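You operate a simulated robot arm through the tools that you are given. There is no shell and no other tool.

You run a simulated robot arm. Do the job below in one go: nothing can be reset, and whatever is moved stays where it is left.

TASK
Grease the thrust and gear bearings of press six into the green.
Fine: leave the third as it is and turn the grey switch to Off.

It is judged by the outcome, as a careful person would: the job done as asked, and still so three seconds after it is handed in. It fails if anything else is knocked over, pushed out of place, dropped, spilled or broken.

THE ROBOT
A 6-joint arm with a fingered hand, fixed in place. Base frame: the origin is on the floor under the middle of its stand, x ahead of it, y to its left, z up. Lengths are in mm, angles in degrees, forces in N, time in s.
With the tool pointing down near the work surface it reaches from about 240 to 560 mm from the base axis. Its first joint turns from -166.0 to 166.0 degrees. Payload 3.1 kg.
Tool frame: the origin (TCP) lies between the finger pads and is the grasp point; the fingertips stand 22 mm ahead of it; z points along the fingers, y is the line along which they close. The gripper opens to 132 mm; its body begins 60 mm behind the TCP. The gripper is a hand of 4 fingers: y runs from the thumb to the fingers, the wrist lies at [0, 0, -218] in the tool frame, and closing takes about 1.5 s.
Orientation is told as [roll, pitch, yaw] about the base's x, y, z axes, in that order, counted from this pose: with the fingers straight down and closing along the base's y, the tool's x points along the base's -x, its y along +y and its z along -z.

THE INTERFACE
- The arm moves only by the tool move_arm. Its argument "steps" is a list of rows, each a list of 6 numbers: the shift along the tool's x, y, z in mm, then the turn, a rotation vector about the tool's x, y, z in degrees. In form: [[tx, ty, tz, wx, wy, wz], ...]. A call has 1 to 20 rows; each row shifts and turns the commanded pose from where the row before left it, along the tool's axes as they then stand. "claw" is the gripper command, from -1 (shut) to 1 (fully open), values between in proportion, set as the call begins (left out, the last holds). Rows are played at 5 a second. More than 50 mm and 8.6 degrees between two rows, or a gripper value outside its range, and nothing of the call is played. Where a pose cannot be reached the arm comes as near as it can. A force on the tool above 40 N (or 10 N above the force at the start of the call, whichever is more), or a blocked arm, ends the call early, and 0.2 s more pass. The fingers move at their own pace (about 153 mm/s each) and stop on an object; they squeeze with about 33 N. The grip force told is the motor's: it shows also when the fingers shut on nothing. Time passes only in rows, and 0.2 s behind the last, so rows that do not move let the fingers close. It gives the time, the measured TCP pose, the force on the tool (base axes), the opening and the grip force at its end, in the units of the frame above (readings bear some noise), with the torque about the TCP (base axes, N m) and any sound that the robot's microphone picked up.
- Cameras (640 x 400 px; columns grow to the right, rows downward): "scene" is fixed at [221, -650.9, 1595.2]; the picture's right is [0.96, -0.28, 0.00], its down [-0.12, -0.40, -0.91] and it looks along [0.25, 0.87, -0.42] (base axes); focal length 337 px, centre (320, 200). "wrist" rides on the gripper at [53, -53, -84] in the tool frame; the picture's right is [0.71, 0.71, 0.00], its down [-0.53, 0.53, -0.67] and it looks along [-0.47, 0.47, 0.74] (tool axes); focal length 247 px, centre (320, 200). There is no depth. A picture from a camera that has moved, and an enlarged one, comes with that camera's place and axes in the base frame and with its lens.
- grab_frame(camera): a new picture of that camera. No time passes.
- lift_body(by): moves the trunk up (or, below 0, down) by that many mm; the arm rides with it, the base frame stays. It gives what a move gives, with no picture.
- move_fingers(finger1, finger2, finger3, thumb_bend): sets how far each is bent, from 0 (flat) to 1 (curled in); at 0.3 the hand is open as for a grip, at 0.7 the pads meet at the TCP. One left out holds its place. A second passes; each finger stops where it meets its share of the squeeze, and holds until it gets a number again. A gripper value or a shape takes the hand back. It gives what a move gives, with no picture; readings hold the bend of each and the force on the fingers (four entries, about 0 where the hand has none), thumb and palm.
- grasp_type(shape): the hand has 4 fingers and takes this shape, open, in about a second: jaw (thumb against the fingers, like two jaws); tri (thumb and two fingers); tip (a fingertip pinch); poke (one finger out to press); point (the index stretched); flat (the hand flat); cup (the hand cupped); fist (a fist). The gripper value then closes the fingers along that shape, each until it touches; the sizes above hold for jaw. It gives what a move gives, with no picture.
- enlarge(camera, box): a new picture of the part [left, top, right, bottom] of that camera's present view, enlarged. No time passes.
- close_job(): hands the job in; it is judged then, once.

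Places have to be worked out from the pictures, the camera data and where the tool is seen. Open the gripper and draw the arm clear of the work before you hand the job in, unless the task says otherwise.

The tools are called after "Emit:" as a command line: name --pt "numbers of a row" for each row, then --argument value for the rest, lists and objects as JSON in quotes. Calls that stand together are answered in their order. move_arm: Moves the arm, as the interface text tells. Its arguments: {"type":"object","properties":{"steps":{"type":"array","items":{"type":"array","items":{"type":"number"}}},"claw":{"type":"number"}},"required":["steps"]} The other tools are called the same way: lift_body (by) moves the trunk up or down; grasp_type (shape) gives the hand a shape; move_fingers (finger1, finger2, finger3, thumb_bend) moves the fingers one by one; grab_frame (camera) takes a picture; enlarge (camera, box) takes an enlarged picture of a part of a camera's view; close_job () hands the job in.

At the start:

```text
clock: 0.0
tool_pos: [369.5, 89.5, 1304.4]
tcp_rot: [0.0, 0.0, 0.1]
force: [-0.3, -0.1, -0.1]
moment: [-0.01, -0.01, 0.02]
opening: 131.7
gripper_force: 0.0
shape: jaw
bend: [0.3, 0.3, 0.3, 0.3]
finger forces: [0.0, 0.0, 0.1, 0.0, 0.1, 0.0]
trunk travel left (down, up): [-300.0, 86.0]
```

scene: 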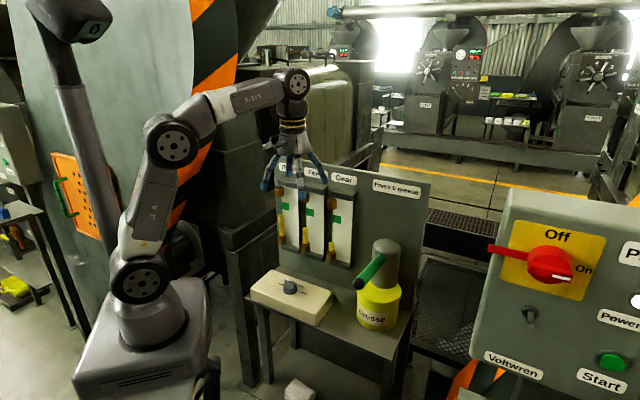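
wrist: 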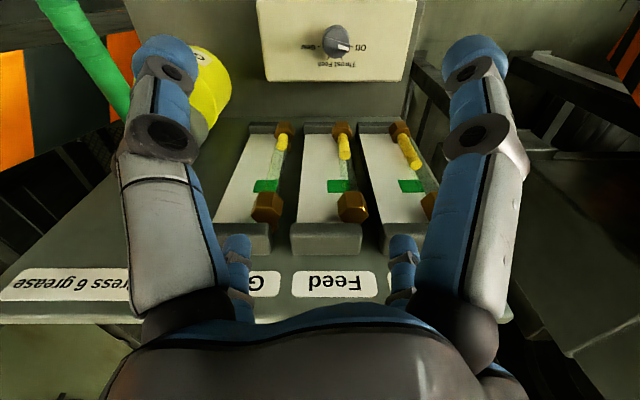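

The scene shows a grease station: three gauges (Thrust, Feed, Gear), a selector box with a grey knob, and a grease pump with a green lever. I'll enlarge these to read the details.

Emit:
enlarge --camera "scene" --box '[230, 140, 450, 350]'

Emit:
enlarge --camera "scene" --box '[260, 150, 370, 270]'

Emit:
enlarge --camera "wrist" --box '[200, 0, 480, 300]'

Emit:
enlarge --camera "wrist" --box '[250, 0, 430, 90]'

```text
1.90 times, centred on (340, 245) of scene
camera zoom: at [221.0, -650.9, 1595.2], right [0.96, -0.28, 0.0], down [-0.12, -0.4, -0.91], along [0.25, 0.87, -0.42], focal length 641 px, centre (282, 114)
```

zoom: 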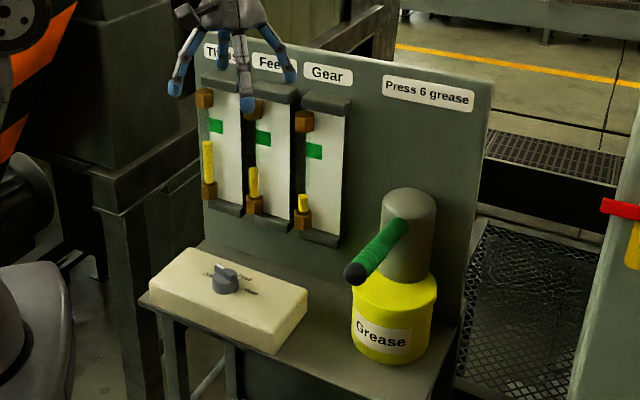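

```text
3.33 times, centred on (315, 210) of scene
camera zoom: at [221.0, -650.9, 1595.2], right [0.96, -0.28, 0.0], down [-0.12, -0.4, -0.91], along [0.25, 0.87, -0.42], focal length 1122 px, centre (337, 167)
```

zoom: 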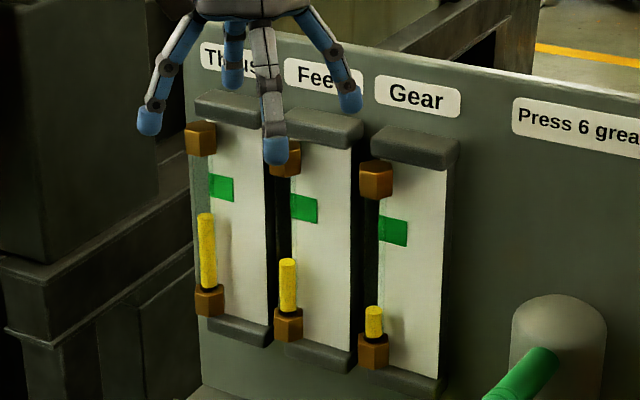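

```text
1.33 times, centred on (340, 150) of wrist
camera zoom: at [316.5, 35.9, 1389.8], right [-0.71, 0.71, 0.0], down [0.53, 0.53, 0.67], along [0.47, 0.47, -0.74], focal length 329 px, centre (293, 267)
```

zoom: 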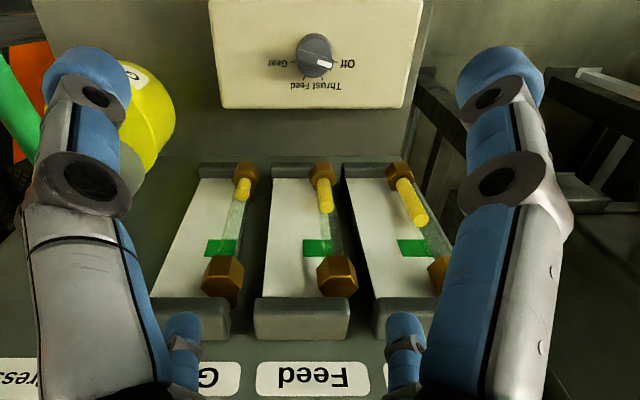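

```text
3.56 times, centred on (340, 45) of wrist
camera zoom: at [316.5, 35.9, 1389.8], right [-0.71, 0.71, 0.0], down [0.53, 0.53, 0.67], along [0.47, 0.47, -0.74], focal length 878 px, centre (249, 751)
```

zoom: 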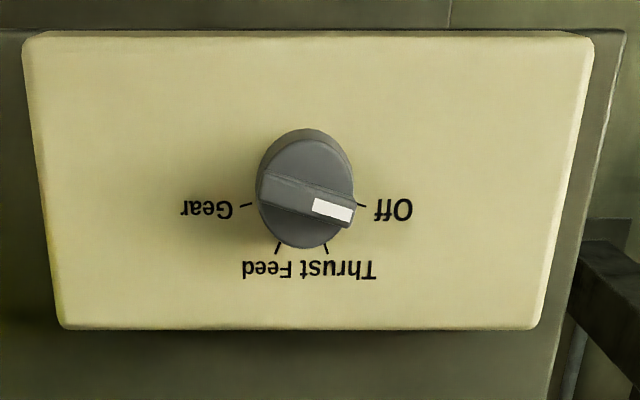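

The knob sits at about (347, 99, 977) in the base frame. It points to Off now and the station is turned 45° to the base. I'll move the hand sideways, well above everything, to see the pump lever and the gauges clearly.

Emit:
move_arm --pt "-12.4 -23 0 0 0 0" --pt "-12.4 -23 0 0 0 0" --pt "-12.4 -23 0 0 0 0" --pt "-12.4 -23 0 0 0 0" --pt "-12.4 -23 0 0 0 0" --pt "-12.4 -23 0 0 0 0"

Emit:
grab_frame --camera "wrist"

Emit:
grab_frame --camera "scene"

```text
clock: 1.4
tool_pos: [441.7, -49.8, 1301.7]
tcp_rot: [0.1, -0.2, 0.0]
force: [-0.8, 0.9, 0.2]
moment: [0.03, 0.02, 0.02]
opening: 132.1
gripper_force: 0.2
shape: jaw
bend: [0.3, 0.3, 0.3, 0.3]
finger forces: [0.0, 0.1, 0.0, 0.1, 0.0, 0.0]
out of reach, approached as far as the arm can: row 6
trunk travel left (down, up): [-300.0, 86.0]
```

```text
taken
camera wrist: at [388.3, -103.3, 1386.4], right [-0.71, 0.71, 0.0], down [0.52, 0.53, 0.67], along [0.47, 0.47, -0.74], focal length 247 px, centre (320, 200)
```

wrist: 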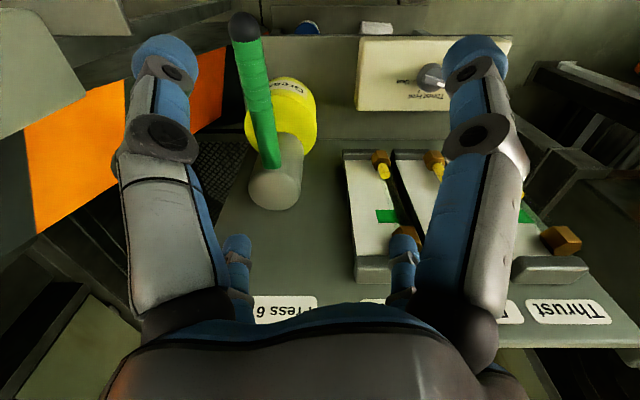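

```text
taken
```

scene: 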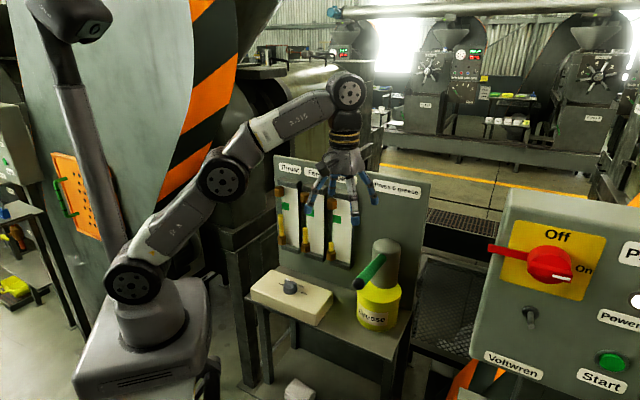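

The lever tip is at about (454, -127, 1139) and its root at about u≈392, z≈1104, so the lever is raised a little. Next I'll zoom in on the knob and gauges for detail.

Emit:
enlarge --camera "scene" --box '[265, 265, 315, 305]'

Emit:
enlarge --camera "scene" --box '[340, 220, 420, 340]'

Emit:
enlarge --camera "scene" --box '[265, 160, 365, 270]'

Emit:
enlarge --camera "wrist" --box '[220, 0, 360, 220]'

```text
10.00 times, centred on (290, 285) of scene
camera zoom: at [221.0, -650.9, 1595.2], right [0.96, -0.28, 0.0], down [-0.12, -0.4, -0.91], along [0.25, 0.87, -0.42], focal length 3366 px, centre (620, -650)
```

zoom: 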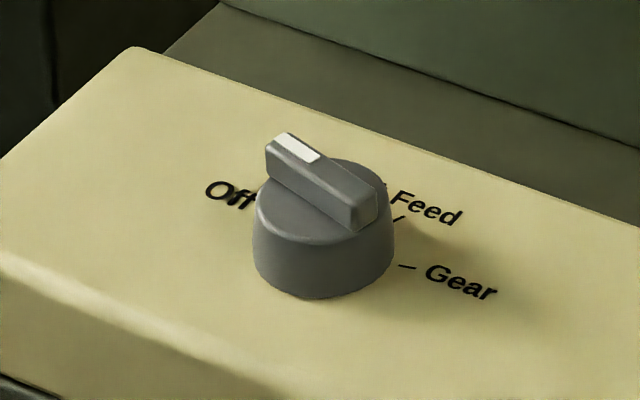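

```text
3.33 times, centred on (380, 280) of scene
camera zoom: at [221.0, -650.9, 1595.2], right [0.96, -0.28, 0.0], down [-0.12, -0.4, -0.91], along [0.25, 0.87, -0.42], focal length 1122 px, centre (120, -67)
```

zoom: 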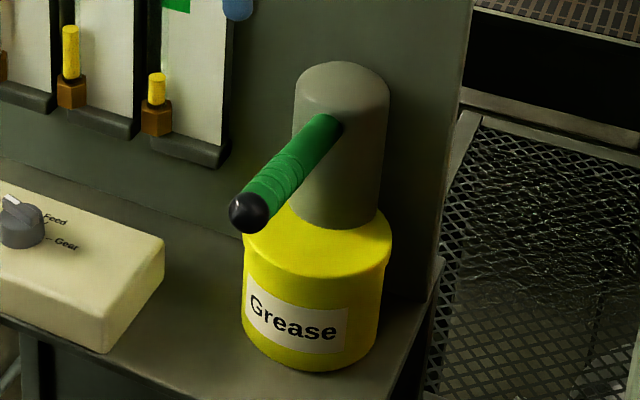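

```text
3.64 times, centred on (315, 215) of scene
camera zoom: at [221.0, -650.9, 1595.2], right [0.96, -0.28, 0.0], down [-0.12, -0.4, -0.91], along [0.25, 0.87, -0.42], focal length 1224 px, centre (338, 146)
```

zoom: 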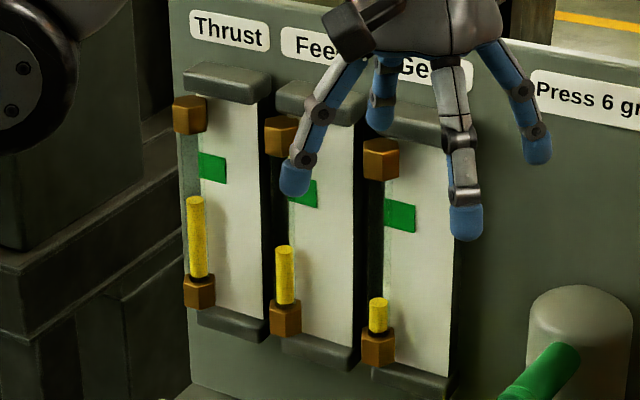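

```text
1.82 times, centred on (290, 110) of wrist
camera zoom: at [388.3, -103.3, 1386.4], right [-0.71, 0.71, 0.0], down [0.52, 0.53, 0.67], along [0.47, 0.47, -0.74], focal length 449 px, centre (374, 364)
```

zoom: 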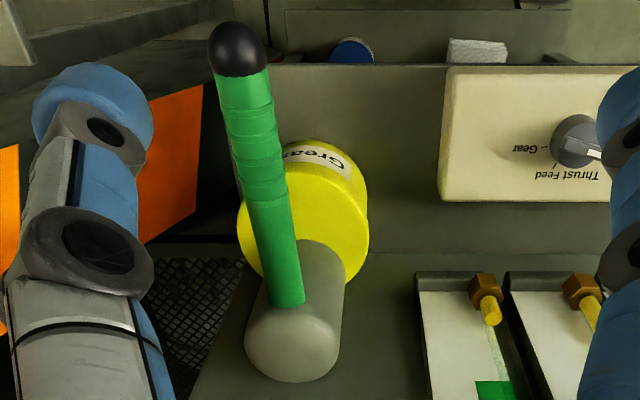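

The knob is a disk about 40 mm across with a raised bar, and it points at Off. The wrist camera looks straight at the TCP, which makes alignment easy. I'll move above the knob, turn the hand so it closes across the bar (yaw ≈117°), and narrow the fingers.

Emit:
move_arm --pt "15.8 24.8 0 0 0 0" --pt "15.8 24.8 0 0 0 0" --pt "15.8 24.8 0 0 0 0" --pt "15.8 24.8 0 0 0 0" --pt "15.8 24.8 0 0 0 0" --pt "15.8 24.8 0 0 0 0" --pt "0 0 0 0 0 -8.36" --pt "0 0 0 0 0 -8.36" --pt "0 0 0 0 0 -8.36" --pt "0 0 0 0 0 -8.36" --pt "0 0 0 0 0 -8.36" --pt "0 0 0 0 0 -8.36" --pt "0 0 0 0 0 -8.36" --pt "0 0 0 0 0 -8.36" --pt "0 0 0 0 0 -8.36" --pt "0 0 0 0 0 -8.36" --pt "0 0 0 0 0 -8.36" --pt "0 0 0 0 0 -8.36" --pt "0 0 0 0 0 -8.36" --pt "0 0 0 0 0 -8.36" --claw -0.2

Emit:
grab_frame --camera "wrist"

Emit:
grab_frame --camera "scene"

```text
clock: 5.6
tool_pos: [299.5, 187.9, 1299.0]
tcp_rot: [-0.1, 0.3, 116.4]
force: [0.0, -0.2, -0.2]
moment: [-0.01, -0.02, 0.0]
opening: 53.0
gripper_force: 0.1
shape: jaw
bend: [0.41, 0.41, 0.41, 0.7]
finger forces: [0.0, 0.1, 0.1, 0.1, 0.0, 0.0]
out of reach, approached as far as the arm can: row 19, 20
trunk travel left (down, up): [-300.0, 86.0]
```

```text
taken
camera wrist: at [370.3, 163.8, 1384.0], right [-0.32, -0.95, 0.0], down [-0.71, 0.24, 0.66], along [-0.63, 0.21, -0.75], focal length 247 px, centre (320, 200)
```

wrist: 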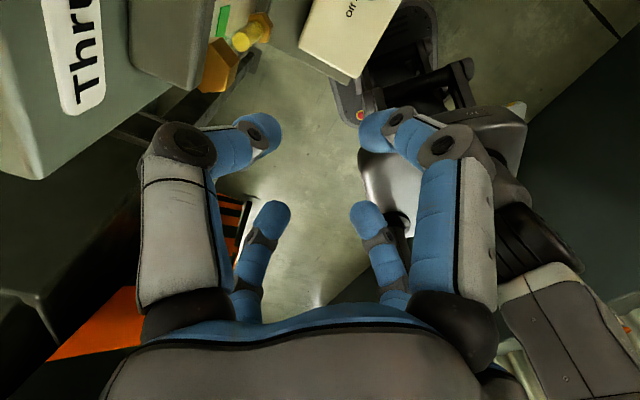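

```text
taken
```

scene: 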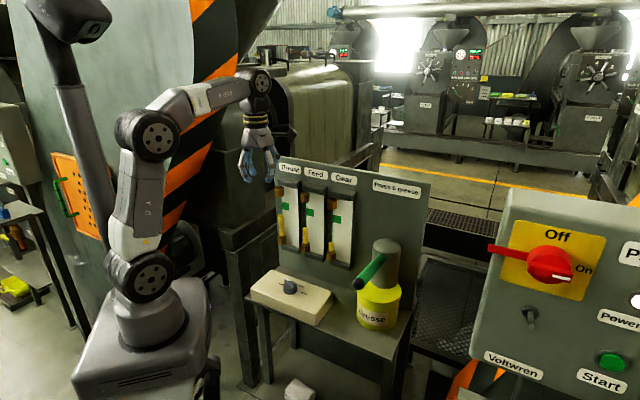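

The wrist joint ran out of travel near yaw 100°, so the arm swung to the side. I'll turn back to yaw 0 and then toward −63°, which also closes across the bar, checking reach on the way.

Emit:
move_arm --pt "0 0 0 0 0 8.36" --pt "0 0 0 0 0 8.36" --pt "0 0 0 0 0 8.36" --pt "0 0 0 0 0 8.36" --pt "0 0 0 0 0 8.36" --pt "0 0 0 0 0 8.36" --pt "0 0 0 0 0 8.36" --pt "0 0 0 0 0 8.36" --pt "0 0 0 0 0 8.36" --pt "0 0 0 0 0 8.36" --pt "0 0 0 0 0 8.36" --pt "0 0 0 0 0 8.36" --pt "0 0 0 0 0 8.36" --pt "0 0 0 0 0 8.36"

```text
clock: 8.6
tool_pos: [298.8, 187.8, 1296.8]
tcp_rot: [0.0, 0.0, -0.2]
force: [0.2, 0.2, -1.3]
moment: [-0.02, 0.01, 0.02]
opening: 53.0
gripper_force: 0.1
shape: jaw
bend: [0.41, 0.41, 0.41, 0.7]
finger forces: [0.1, 0.0, 0.0, 0.0, 0.0, 0.0]
trunk travel left (down, up): [-300.0, 86.0]
```

The commanded pose was clipped, and the tool is now at (299, 188) with yaw 0. I'll move back over the knob and turn toward yaw −63°.

Emit:
move_arm --pt "-12 -22.2 0 0 0 0" --pt "-12 -22.2 0 0 0 0" --pt "-12 -22.2 0 0 0 0" --pt "-12 -22.2 0 0 0 0" --pt "0 0 0 0 0 7.9" --pt "0 0 0 0 0 7.9" --pt "0 0 0 0 0 7.9" --pt "0 0 0 0 0 7.9" --pt "0 0 0 0 0 7.9" --pt "0 0 0 0 0 7.9" --pt "0 0 0 0 0 7.9" --pt "0 0 0 0 0 7.9"

Emit:
grab_frame --camera "wrist"

Emit:
grab_frame --camera "scene"

```text
clock: 11.2
tool_pos: [348.5, 97.9, 1297.5]
tcp_rot: [0.0, 0.0, -63.3]
force: [-0.8, 0.7, -0.7]
moment: [0.03, 0.01, 0.0]
opening: 53.2
gripper_force: 0.0
shape: jaw
bend: [0.41, 0.41, 0.41, 0.7]
finger forces: [0.0, 0.0, 0.0, 0.1, 0.0, 0.0]
trunk travel left (down, up): [-300.0, 86.0]
```

```text
taken
camera wrist: at [276.5, 121.4, 1382.9], right [0.31, 0.95, 0.0], down [0.71, -0.23, 0.67], along [0.63, -0.21, -0.74], focal length 247 px, centre (320, 200)
```

wrist: 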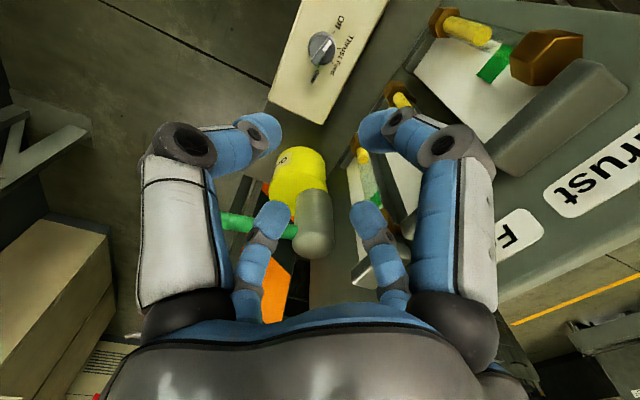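

```text
taken
```

scene: 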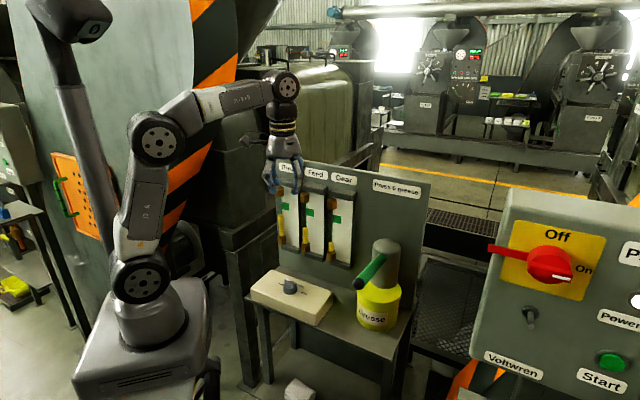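

Yaw −63° is reachable, and the picture shows the hand is a four-finger radial claw with fingers at ±x and ±y. Grip directions therefore repeat every 90°, so yaw 27° works for Off. I'll zoom on the knob to refine its position before turning.

Emit:
enlarge --camera "wrist" --box '[270, 0, 390, 100]'

Emit:
enlarge --camera "scene" --box '[240, 120, 330, 200]'

```text
4.00 times, centred on (330, 50) of wrist
camera zoom: at [276.5, 121.4, 1382.9], right [0.31, 0.95, 0.0], down [0.71, -0.23, 0.67], along [0.63, -0.21, -0.74], focal length 988 px, centre (280, 800)
```

zoom: 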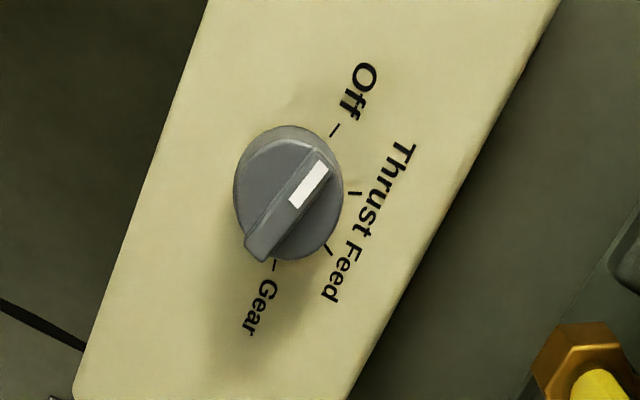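

```text
5.00 times, centred on (285, 160) of scene
camera zoom: at [221.0, -650.9, 1595.2], right [0.96, -0.28, 0.0], down [-0.12, -0.4, -0.91], along [0.25, 0.87, -0.42], focal length 1683 px, centre (495, 400)
```

zoom: 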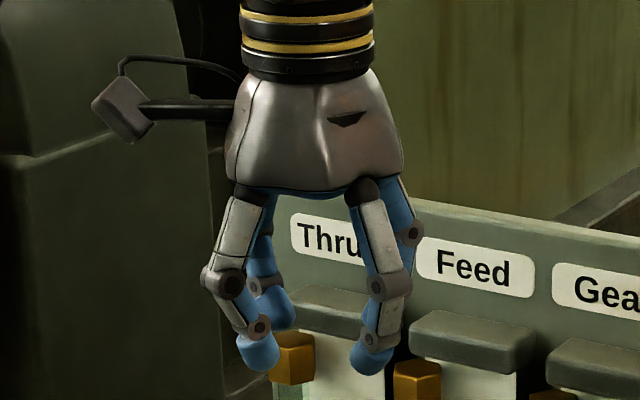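

The pointer is at Off. The knob axis is near (349.5, 100) and the box top near z≈957. I'll turn to yaw 27° so the camera stays on the robot side, then come down to about z=1100 to look closer.

Emit:
move_arm --pt "0 0 0 0 0 -8.2" --pt "0 0 0 0 0 -8.2" --pt "0 0 0 0 0 -8.2" --pt "0 0 0 0 0 -8.2" --pt "0 0 0 0 0 -8.2" --pt "0 0 0 0 0 -8.2" --pt "0 0 0 0 0 -8.2" --pt "0 0 0 0 0 -8.2" --pt "0 0 0 0 0 -8.2" --pt "0 0 0 0 0 -8.2" --pt "0 0 0 0 0 -8.2" --pt "-1.8 1.3 20 0 0 0" --pt "0 0 30 0 0 0" --pt "0 0 30 0 0 0" --pt "0 0 30 0 0 0" --pt "0 0 30 0 0 0" --pt "0 0 30 0 0 0" --pt "0 0 25 0 0 0" --pt "0 0 5 0 0 0"

Emit:
grab_frame --camera "wrist"

Emit:
enlarge --camera "scene" --box '[240, 170, 360, 320]'

```text
clock: 15.2
tool_pos: [348.4, 100.3, 1096.3]
tcp_rot: [0.0, 0.0, 27.0]
force: [-0.1, 0.1, -0.6]
moment: [-0.03, 0.02, -0.01]
opening: 53.1
gripper_force: 0.1
shape: jaw
bend: [0.41, 0.41, 0.41, 0.7]
finger forces: [0.1, 0.0, 0.0, 0.1, 0.1, 0.0]
trunk travel left (down, up): [-300.0, 86.0]
```

```text
taken
camera wrist: at [325.7, 27.6, 1182.5], right [-0.95, 0.31, 0.0], down [0.23, 0.71, 0.67], along [0.21, 0.64, -0.74], focal length 247 px, centre (320, 200)
```

wrist: 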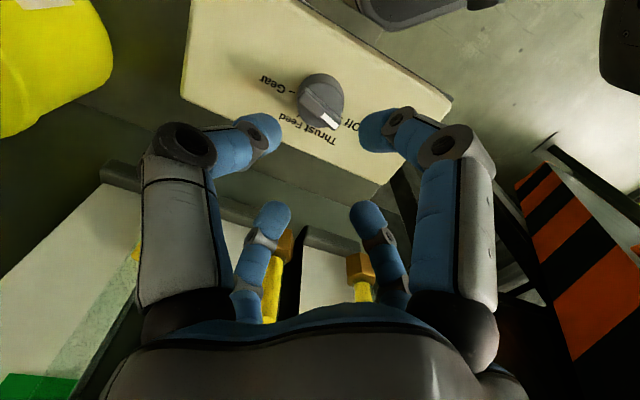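

```text
2.67 times, centred on (300, 245) of scene
camera zoom: at [221.0, -650.9, 1595.2], right [0.96, -0.28, 0.0], down [-0.12, -0.4, -0.91], along [0.25, 0.87, -0.42], focal length 898 px, centre (373, 80)
```

zoom: 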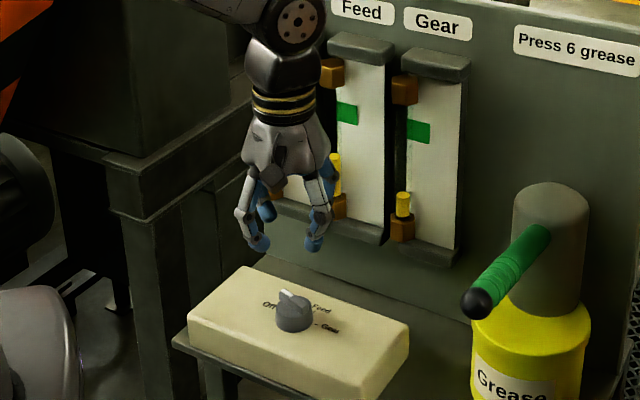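

The knob appears nearly centred laterally under the tool. I'll zoom in for a precise check.

Emit:
enlarge --camera "wrist" --box '[260, 50, 380, 150]'

```text
4.00 times, centred on (320, 100) of wrist
camera zoom: at [325.7, 27.6, 1182.5], right [-0.95, 0.31, 0.0], down [0.23, 0.71, 0.67], along [0.21, 0.64, -0.74], focal length 988 px, centre (320, 600)
```

zoom: 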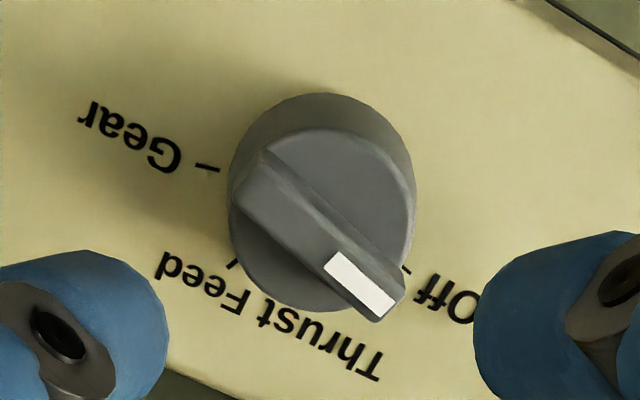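

The knob is centred laterally, and its disk top is roughly at z≈980. I'll open the fingers slightly and descend to about z=1022, just above the bar, then look again.

Emit:
move_arm --pt "0 0 15 0 0 0" --pt "0 0 20 0 0 0" --pt "0 0 20 0 0 0" --pt "0 0 15 0 0 0" --pt "0 0 4 0 0 0" --claw 0.05

Emit:
grab_frame --camera "wrist"

Emit:
enlarge --camera "scene" --box '[250, 220, 330, 310]'

```text
clock: 16.4
tool_pos: [348.6, 100.2, 1024.1]
tcp_rot: [-0.1, 0.1, 27.0]
force: [0.1, 0.5, -0.5]
moment: [-0.03, -0.03, -0.01]
opening: 68.8
gripper_force: 0.1
shape: jaw
bend: [0.35, 0.35, 0.35, 0.7]
finger forces: [0.1, 0.0, 0.0, 0.0, 0.0, 0.0]
trunk travel left (down, up): [-300.0, 86.0]
```

```text
taken
camera wrist: at [325.9, 28.2, 1108.8], right [-0.95, 0.31, 0.0], down [0.23, 0.71, 0.67], along [0.21, 0.64, -0.74], focal length 247 px, centre (320, 200)
```

wrist: 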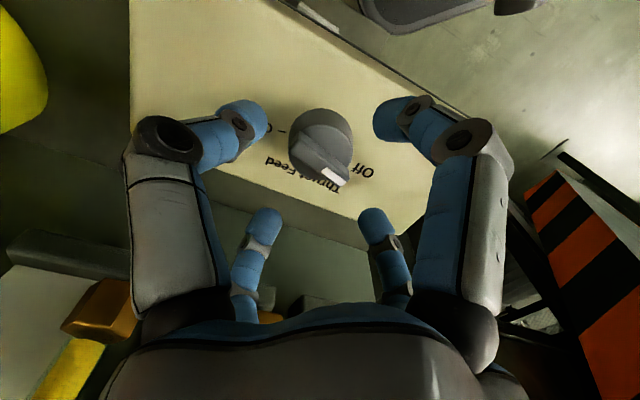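

```text
4.44 times, centred on (290, 265) of scene
camera zoom: at [221.0, -650.9, 1595.2], right [0.96, -0.28, 0.0], down [-0.12, -0.4, -0.91], along [0.25, 0.87, -0.42], focal length 1496 px, centre (453, -89)
```

zoom: 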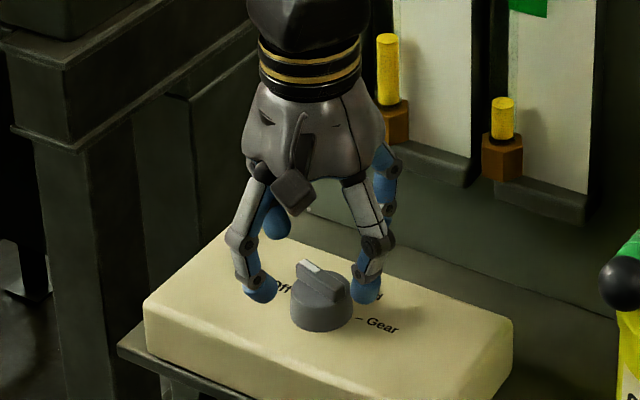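

Everything lines up: disk top about z≈976, box top about z≈955. I'll descend to TCP z≈990, which puts the fingertips around the disk and clear of the box, and check.

Emit:
move_arm --pt "0 0 10 0 0 0" --pt "0 0 10 0 0 0" --pt "0 0 10 0 0 0" --pt "0 0 4 0 0 0"

Emit:
grab_frame --camera "wrist"

Emit:
enlarge --camera "scene" --box '[260, 240, 330, 310]'

```text
clock: 17.4
tool_pos: [349.3, 101.2, 988.7]
tcp_rot: [0.0, 0.0, 27.0]
force: [-0.6, 0.3, -0.2]
moment: [0.0, 0.01, 0.0]
opening: 69.1
gripper_force: 0.1
shape: jaw
bend: [0.35, 0.35, 0.35, 0.7]
finger forces: [0.1, 0.0, 0.0, 0.0, 0.0, 0.0]
trunk travel left (down, up): [-300.0, 86.0]
```

```text
taken
camera wrist: at [325.6, 28.4, 1074.9], right [-0.95, 0.31, 0.0], down [0.23, 0.71, 0.67], along [0.21, 0.64, -0.74], focal length 247 px, centre (320, 200)
```

wrist: 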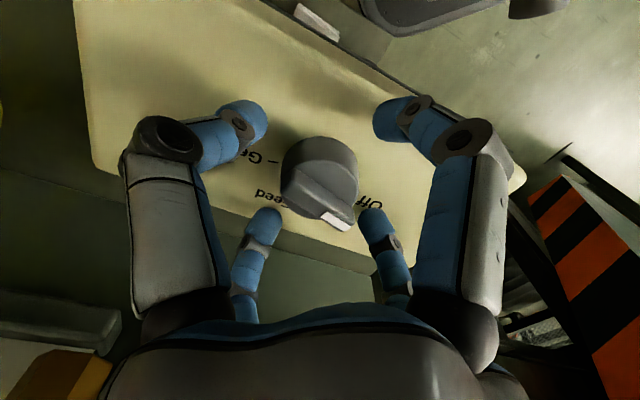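

```text
5.71 times, centred on (295, 275) of scene
camera zoom: at [221.0, -650.9, 1595.2], right [0.96, -0.28, 0.0], down [-0.12, -0.4, -0.91], along [0.25, 0.87, -0.42], focal length 1924 px, centre (463, -229)
```

zoom: 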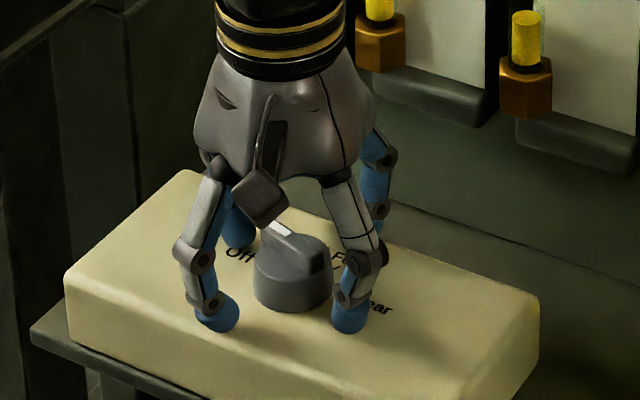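

The fingertips surround the knob and sit just above the box. I'll close the fingers on it now.

Emit:
move_arm --pt "0 0 0 0 0 0" --pt "0 0 0 0 0 0" --pt "0 0 0 0 0 0" --pt "0 0 0 0 0 0" --pt "0 0 0 0 0 0" --pt "0 0 0 0 0 0" --pt "0 0 0 0 0 0" --claw -1

Emit:
grab_frame --camera "wrist"

Emit:
enlarge --camera "scene" --box '[260, 240, 330, 310]'

```text
clock: 19.0
tool_pos: [348.6, 100.0, 989.3]
tcp_rot: [0.1, 0.2, 27.1]
force: [-0.8, -0.3, -6.6]
moment: [-0.05, 0.01, -0.23]
opening: 32.0
gripper_force: 33.4
shape: jaw
bend: [0.78, 0.78, 0.78, 0.7]
finger forces: [29.4, 29.1, 28.9, 0.0, 29.8, 0.1]
trunk travel left (down, up): [-300.0, 86.0]
```

```text
taken
camera wrist: at [325.8, 28.4, 1074.9], right [-0.95, 0.31, 0.0], down [0.23, 0.71, 0.67], along [0.21, 0.64, -0.74], focal length 247 px, centre (320, 200)
```

wrist: 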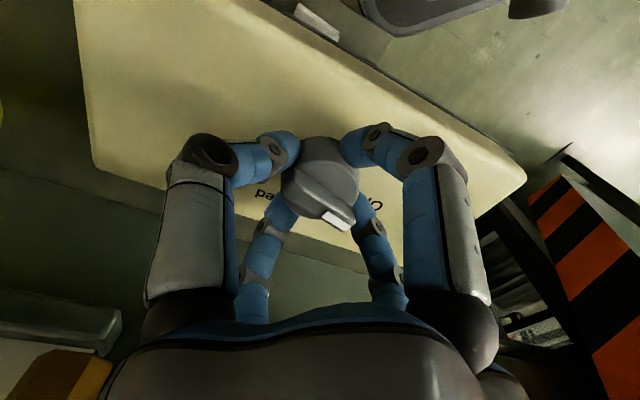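

```text
5.71 times, centred on (295, 275) of scene
camera zoom: at [221.0, -650.9, 1595.2], right [0.96, -0.28, 0.0], down [-0.12, -0.4, -0.91], along [0.25, 0.87, -0.42], focal length 1924 px, centre (463, -229)
```

zoom: 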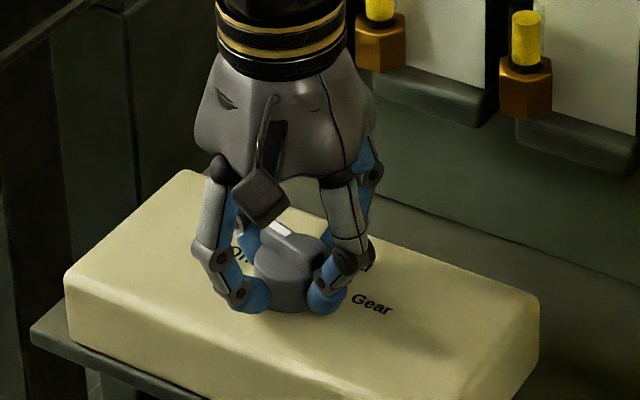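

All fingers hold the knob at about 29 N each. I'll turn clockwise by 48° to bring the pointer to Thrust.

Emit:
move_arm --pt "0 0 0 0 0 6" --pt "0 0 0 0 0 6" --pt "0 0 0 0 0 6" --pt "0 0 0 0 0 6" --pt "0 0 0 0 0 6" --pt "0 0 0 0 0 6" --pt "0 0 0 0 0 6" --pt "0 0 0 0 0 6" --pt "0 0 0 0 0 0"

Emit:
grab_frame --camera "wrist"

Emit:
enlarge --camera "scene" --box '[260, 240, 330, 310]'

```text
clock: 21.0
tool_pos: [348.8, 101.3, 989.3]
tcp_rot: [-0.2, -0.1, -21.1]
force: [-2.7, 1.8, -9.0]
moment: [-0.02, 0.05, -0.02]
opening: 31.7
gripper_force: 32.9
shape: jaw
bend: [0.78, 0.78, 0.78, 0.7]
finger forces: [29.3, 28.7, 28.5, 0.0, 29.6, 0.0]
trunk travel left (down, up): [-300.0, 86.0]
```

```text
taken
camera wrist: at [280.1, 69.7, 1075.0], right [-0.41, 0.91, 0.0], down [0.68, 0.3, 0.67], along [0.61, 0.27, -0.74], focal length 247 px, centre (320, 200)
```

wrist: 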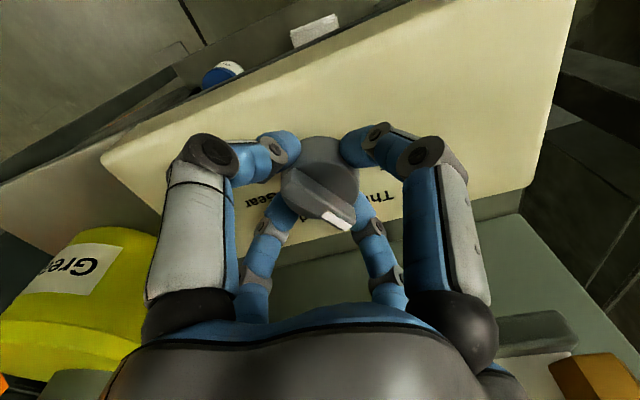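

```text
5.71 times, centred on (295, 275) of scene
camera zoom: at [221.0, -650.9, 1595.2], right [0.96, -0.28, 0.0], down [-0.12, -0.4, -0.91], along [0.25, 0.87, -0.42], focal length 1924 px, centre (463, -229)
```

zoom: 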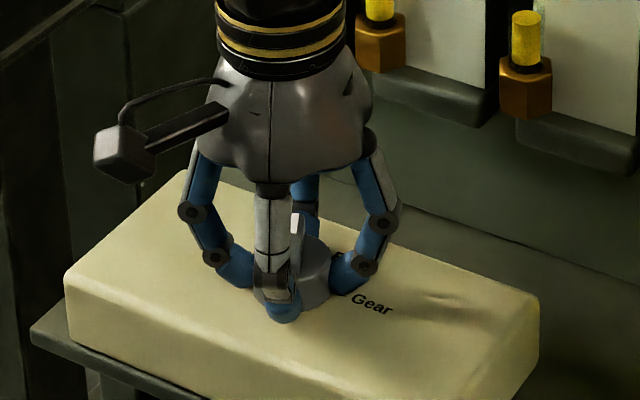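

The knob turned with the hand. I'll open the fingers, rise about 70 mm and check the pointer.

Emit:
move_arm --pt "0 0 0 0 0 0" --pt "0 0 0 0 0 0" --pt "0 0 0 0 0 0" --pt "0 0 -10 0 0 0" --pt "0 0 -20 0 0 0" --pt "0 0 -20 0 0 0" --pt "0 0 -20 0 0 0" --claw 0.1

Emit:
enlarge --camera "wrist" --box '[250, 60, 400, 180]'

Emit:
enlarge --camera "scene" --box '[260, 260, 320, 310]'

```text
clock: 22.6
tool_pos: [347.9, 100.4, 1059.4]
tcp_rot: [0.1, 0.0, -21.0]
force: [0.1, 0.0, 0.6]
moment: [-0.01, -0.01, 0.01]
opening: 72.2
gripper_force: 0.1
shape: jaw
bend: [0.34, 0.34, 0.34, 0.7]
finger forces: [0.0, 0.0, 0.1, 0.1, 0.0, 0.0]
trunk travel left (down, up): [-300.0, 86.0]
```

```text
3.33 times, centred on (325, 120) of wrist
camera zoom: at [280.8, 68.6, 1145.2], right [-0.41, 0.91, 0.0], down [0.68, 0.3, 0.67], along [0.61, 0.27, -0.74], focal length 823 px, centre (303, 467)
```

zoom: 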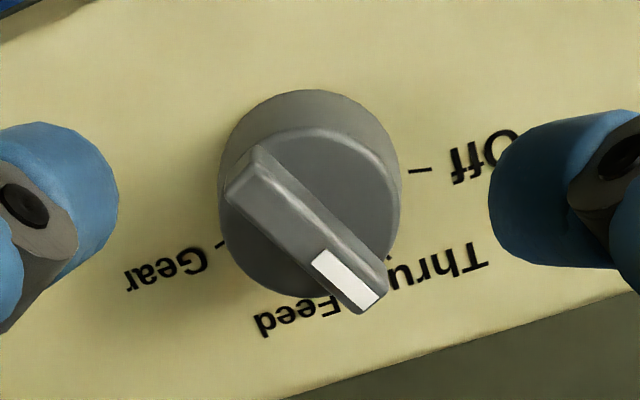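

```text
8.00 times, centred on (290, 285) of scene
camera zoom: at [221.0, -650.9, 1595.2], right [0.96, -0.28, 0.0], down [-0.12, -0.4, -0.91], along [0.25, 0.87, -0.42], focal length 2693 px, centre (560, -480)
```

zoom: 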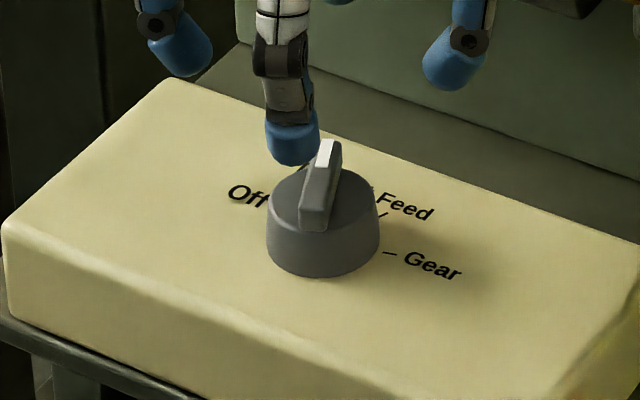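

The pointer measures about 68°, and Thrust is at 69°, so it is set correctly. Now I'll rise, turn to yaw 0 so the lever passes between the finger pairs, and move above the lever handle.

Emit:
move_arm --pt "0 0 -30 0 0 0" --pt "0 0 -30 0 0 0" --pt "0 0 -30 0 0 0" --pt "0 0 -30 0 0 0" --pt "0 0 -30 0 0 0" --pt "0 0 0 0 0 -7" --pt "0 0 0 0 0 -7" --pt "0 0 0 0 0 -7" --pt "-16.1 -25.8 0 0 0 0" --pt "-16.1 -25.8 0 0 0 0" --pt "-16.1 -25.8 0 0 0 0" --pt "-16.1 -25.8 0 0 0 0" --pt "-16.1 -25.8 0 0 0 0" --pt "-16.1 -25.8 0 0 0 0" --pt "-16.1 -25.8 0 0 0 0" --pt "-16.1 -25.8 0 0 0 0" --claw 0.5

Emit:
grab_frame --camera "wrist"

Emit:
grab_frame --camera "scene"

```text
clock: 26.0
tool_pos: [477.2, -108.2, 1209.7]
tcp_rot: [0.1, 0.0, 0.0]
force: [0.6, -0.9, 0.6]
moment: [0.0, -0.01, -0.03]
opening: 98.7
gripper_force: 0.0
shape: jaw
bend: [0.26, 0.26, 0.26, 0.56]
finger forces: [0.1, 0.1, 0.0, 0.1, 0.0, 0.1]
trunk travel left (down, up): [-300.0, 86.0]
```

```text
taken
camera wrist: at [425.0, -162.3, 1294.1], right [-0.71, 0.71, 0.0], down [0.53, 0.53, 0.67], along [0.47, 0.47, -0.74], focal length 247 px, centre (320, 200)
```

wrist: 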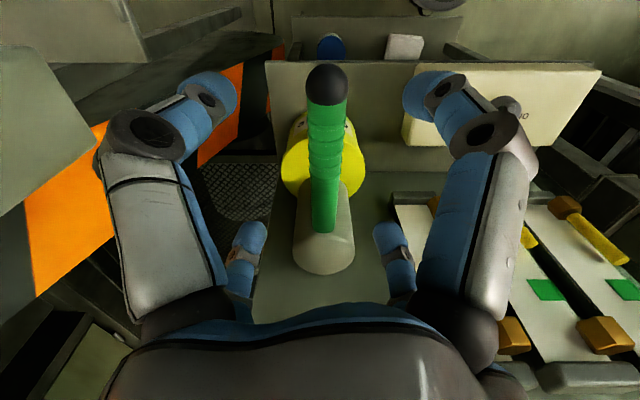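

```text
taken
```

scene: 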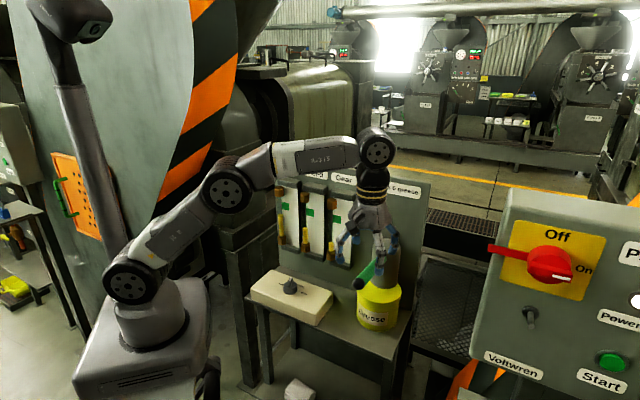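

The lever runs straight between the finger pairs, about 3 mm off centre. I'll correct that and descend so the TCP sits on the handle at z≈1133.

Emit:
move_arm --pt "2 2 15 0 0 0" --pt "0 0 20 0 0 0" --pt "0 0 20 0 0 0" --pt "0 0 15 0 0 0" --pt "0 0 7 0 0 0"

Emit:
grab_frame --camera "wrist"

Emit:
enlarge --camera "scene" --box '[260, 160, 440, 340]'

```text
clock: 27.2
tool_pos: [475.2, -105.9, 1133.1]
tcp_rot: [0.0, 0.0, 0.0]
force: [0.0, -0.3, -0.9]
moment: [-0.02, 0.0, -0.03]
opening: 98.8
gripper_force: 0.1
shape: jaw
bend: [0.26, 0.26, 0.26, 0.56]
finger forces: [0.0, 0.1, 0.0, 0.0, 0.0, 0.0]
trunk travel left (down, up): [-300.0, 86.0]
```

```text
taken
camera wrist: at [422.6, -158.6, 1218.1], right [-0.71, 0.71, 0.0], down [0.53, 0.53, 0.67], along [0.47, 0.47, -0.74], focal length 247 px, centre (320, 200)
```

wrist: 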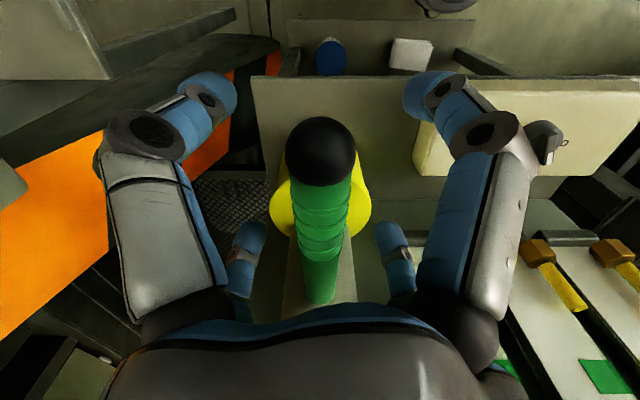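

```text
2.22 times, centred on (350, 250) of scene
camera zoom: at [221.0, -650.9, 1595.2], right [0.96, -0.28, 0.0], down [-0.12, -0.4, -0.91], along [0.25, 0.87, -0.42], focal length 748 px, centre (253, 89)
```

zoom: 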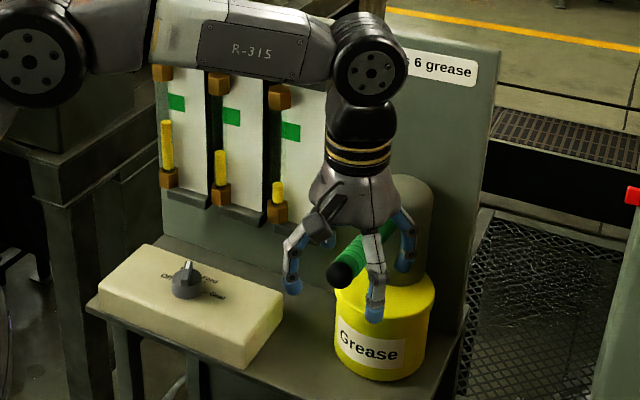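

All three gauges stay visible and the lever passes through the grasp point. I'll close on the handle.

Emit:
move_arm --pt "0 0 0 0 0 0" --pt "0 0 0 0 0 0" --pt "0 0 0 0 0 0" --pt "0 0 0 0 0 0" --pt "0 0 0 0 0 0" --pt "0 0 0 0 0 0" --pt "0 0 0 0 0 0" --pt "0 0 0 0 0 0" --claw -1

Emit:
grab_frame --camera "wrist"

Emit:
enlarge --camera "scene" --box '[260, 160, 440, 340]'

```text
clock: 28.4
tool_pos: [475.6, -106.6, 1128.0]
tcp_rot: [0.1, 0.9, 0.0]
force: [-0.4, -3.8, -20.9]
moment: [-0.1, 0.15, 0.11]
opening: 13.3
gripper_force: 32.9
shape: jaw
bend: [0.75, 0.77, 0.76, 0.77]
finger forces: [36.5, 28.1, 27.1, 0.0, 36.3, 0.0]
trunk travel left (down, up): [-300.0, 86.0]
stopped in row 6: the force on the tool passed its limit at 41 N (the readings are from after the stop); the commanded pose is now the measured one
```

```text
taken
camera wrist: at [423.3, -160.2, 1213.6], right [-0.71, 0.71, 0.01], down [0.54, 0.52, 0.66], along [0.46, 0.47, -0.75], focal length 247 px, centre (320, 200)
```

wrist: 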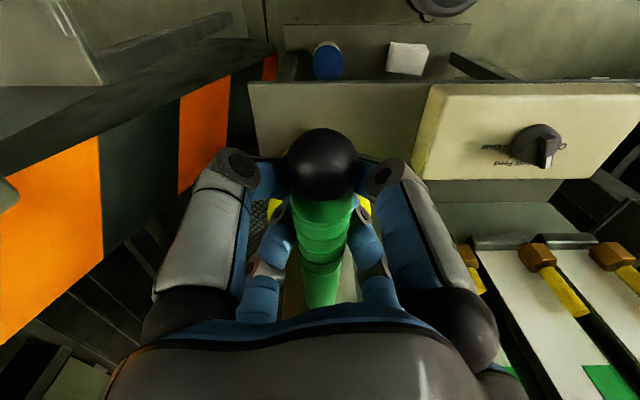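

```text
2.22 times, centred on (350, 250) of scene
camera zoom: at [221.0, -650.9, 1595.2], right [0.96, -0.28, 0.0], down [-0.12, -0.4, -0.91], along [0.25, 0.87, -0.42], focal length 748 px, centre (253, 89)
```

zoom: 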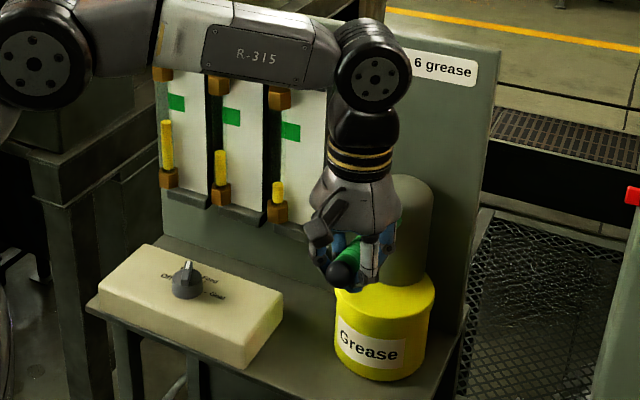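

The fingers have wrapped the handle and curl slightly under it; the tool reads −21 N in z, so the lever seems to be at its upper stop. I'll ease down in small steps to feel the stroke.

Emit:
move_arm --pt "0 0 4 0 0 0" --pt "0 0 5 0 0 0" --pt "0 0 6 0 0 0" --pt "0 0 6 0 0 0" --pt "0 0 6 0 0 0" --pt "0 0 6 0 0 0"

Emit:
enlarge --camera "scene" --box '[260, 160, 440, 340]'

```text
clock: 29.8
tool_pos: [474.5, -103.9, 1098.0]
tcp_rot: [0.0, 0.5, 0.0]
force: [0.5, 0.1, -0.4]
moment: [0.01, -0.03, 0.02]
opening: 12.8
gripper_force: 33.5
shape: jaw
bend: [0.75, 0.77, 0.76, 0.64]
finger forces: [0.0, 0.0, 0.0, 0.1, 0.0, 0.0]
trunk travel left (down, up): [-300.0, 86.0]
```

```text
2.22 times, centred on (350, 250) of scene
camera zoom: at [221.0, -650.9, 1595.2], right [0.96, -0.28, 0.0], down [-0.12, -0.4, -0.91], along [0.25, 0.87, -0.42], focal length 748 px, centre (253, 89)
```

zoom: 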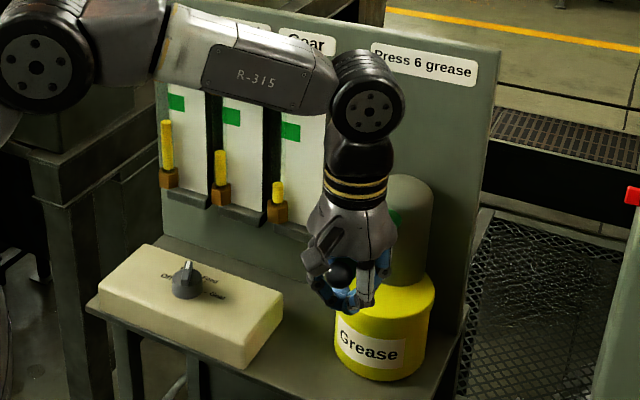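

The fingers slipped under the handle, so the lever is now caged between closed fingers and palm without having moved. I'll keep lowering so the palm presses the lever down.

Emit:
move_arm --pt "0 0 5 0 0 0" --pt "0 0 5 0 0 0" --pt "0 0 5 0 0 0" --pt "0 0 5 0 0 0" --pt "0 0 5 0 0 0" --pt "0 0 5 0 0 0" --pt "0 0 5 0 0 0" --pt "0 0 5 0 0 0"

Emit:
enlarge --camera "scene" --box '[260, 160, 440, 340]'

Emit:
grab_frame --camera "wrist"

```text
clock: 31.6
tool_pos: [473.3, -103.8, 1056.4]
tcp_rot: [0.1, 0.7, 0.0]
force: [-0.9, -0.7, 1.4]
moment: [0.09, -0.04, -0.01]
opening: 12.9
gripper_force: 33.2
shape: jaw
bend: [0.75, 0.77, 0.76, 0.64]
finger forces: [0.0, 0.1, 0.0, 0.0, 0.1, 1.7]
trunk travel left (down, up): [-300.0, 86.0]
```

```text
2.22 times, centred on (350, 250) of scene
camera zoom: at [221.0, -650.9, 1595.2], right [0.96, -0.28, 0.0], down [-0.12, -0.4, -0.91], along [0.25, 0.87, -0.42], focal length 748 px, centre (253, 89)
```

zoom: 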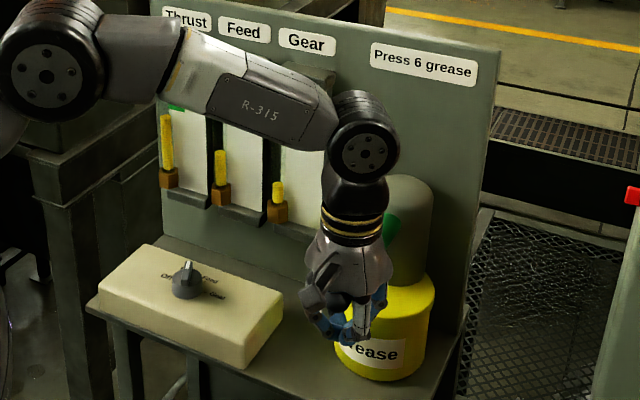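

```text
taken
camera wrist: at [421.0, -158.4, 1142.9], right [-0.71, 0.71, 0.01], down [0.53, 0.52, 0.66], along [0.47, 0.47, -0.75], focal length 247 px, centre (320, 200)
```

wrist: 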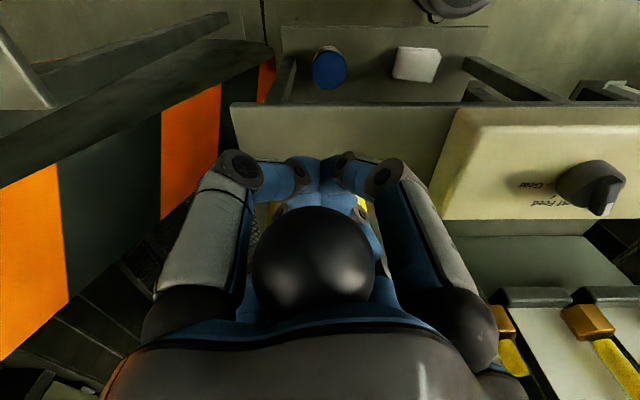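

The palm is pressing the lever with only about 1.7 N, and the Thrust level seems to have risen slightly. I'll continue down toward the end of the stroke.

Emit:
move_arm --pt "0 0 5 0 0 0" --pt "0 0 5 0 0 0" --pt "0 0 5 0 0 0" --pt "0 0 5 0 0 0"

Emit:
enlarge --camera "scene" --box '[265, 160, 365, 270]'

```text
clock: 32.6
tool_pos: [474.0, -103.4, 1037.8]
tcp_rot: [0.0, 0.4, 0.1]
force: [-2.3, -0.9, 2.7]
moment: [0.12, -0.15, -0.02]
opening: 12.7
gripper_force: 33.3
shape: jaw
bend: [0.75, 0.77, 0.76, 0.64]
finger forces: [0.1, 0.1, 0.1, 0.0, 0.0, 2.8]
trunk travel left (down, up): [-300.0, 86.0]
```

```text
3.64 times, centred on (315, 215) of scene
camera zoom: at [221.0, -650.9, 1595.2], right [0.96, -0.28, 0.0], down [-0.12, -0.4, -0.91], along [0.25, 0.87, -0.42], focal length 1224 px, centre (338, 146)
```

zoom: 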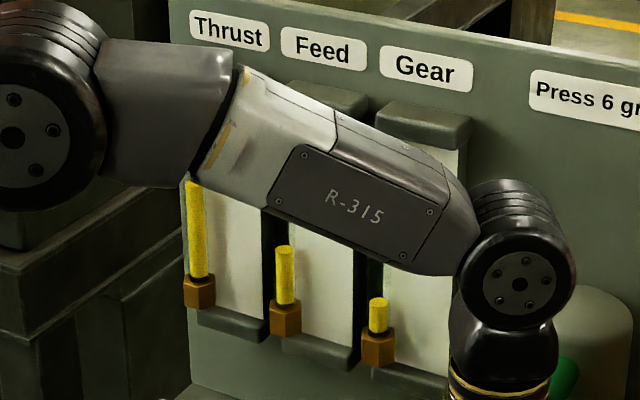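

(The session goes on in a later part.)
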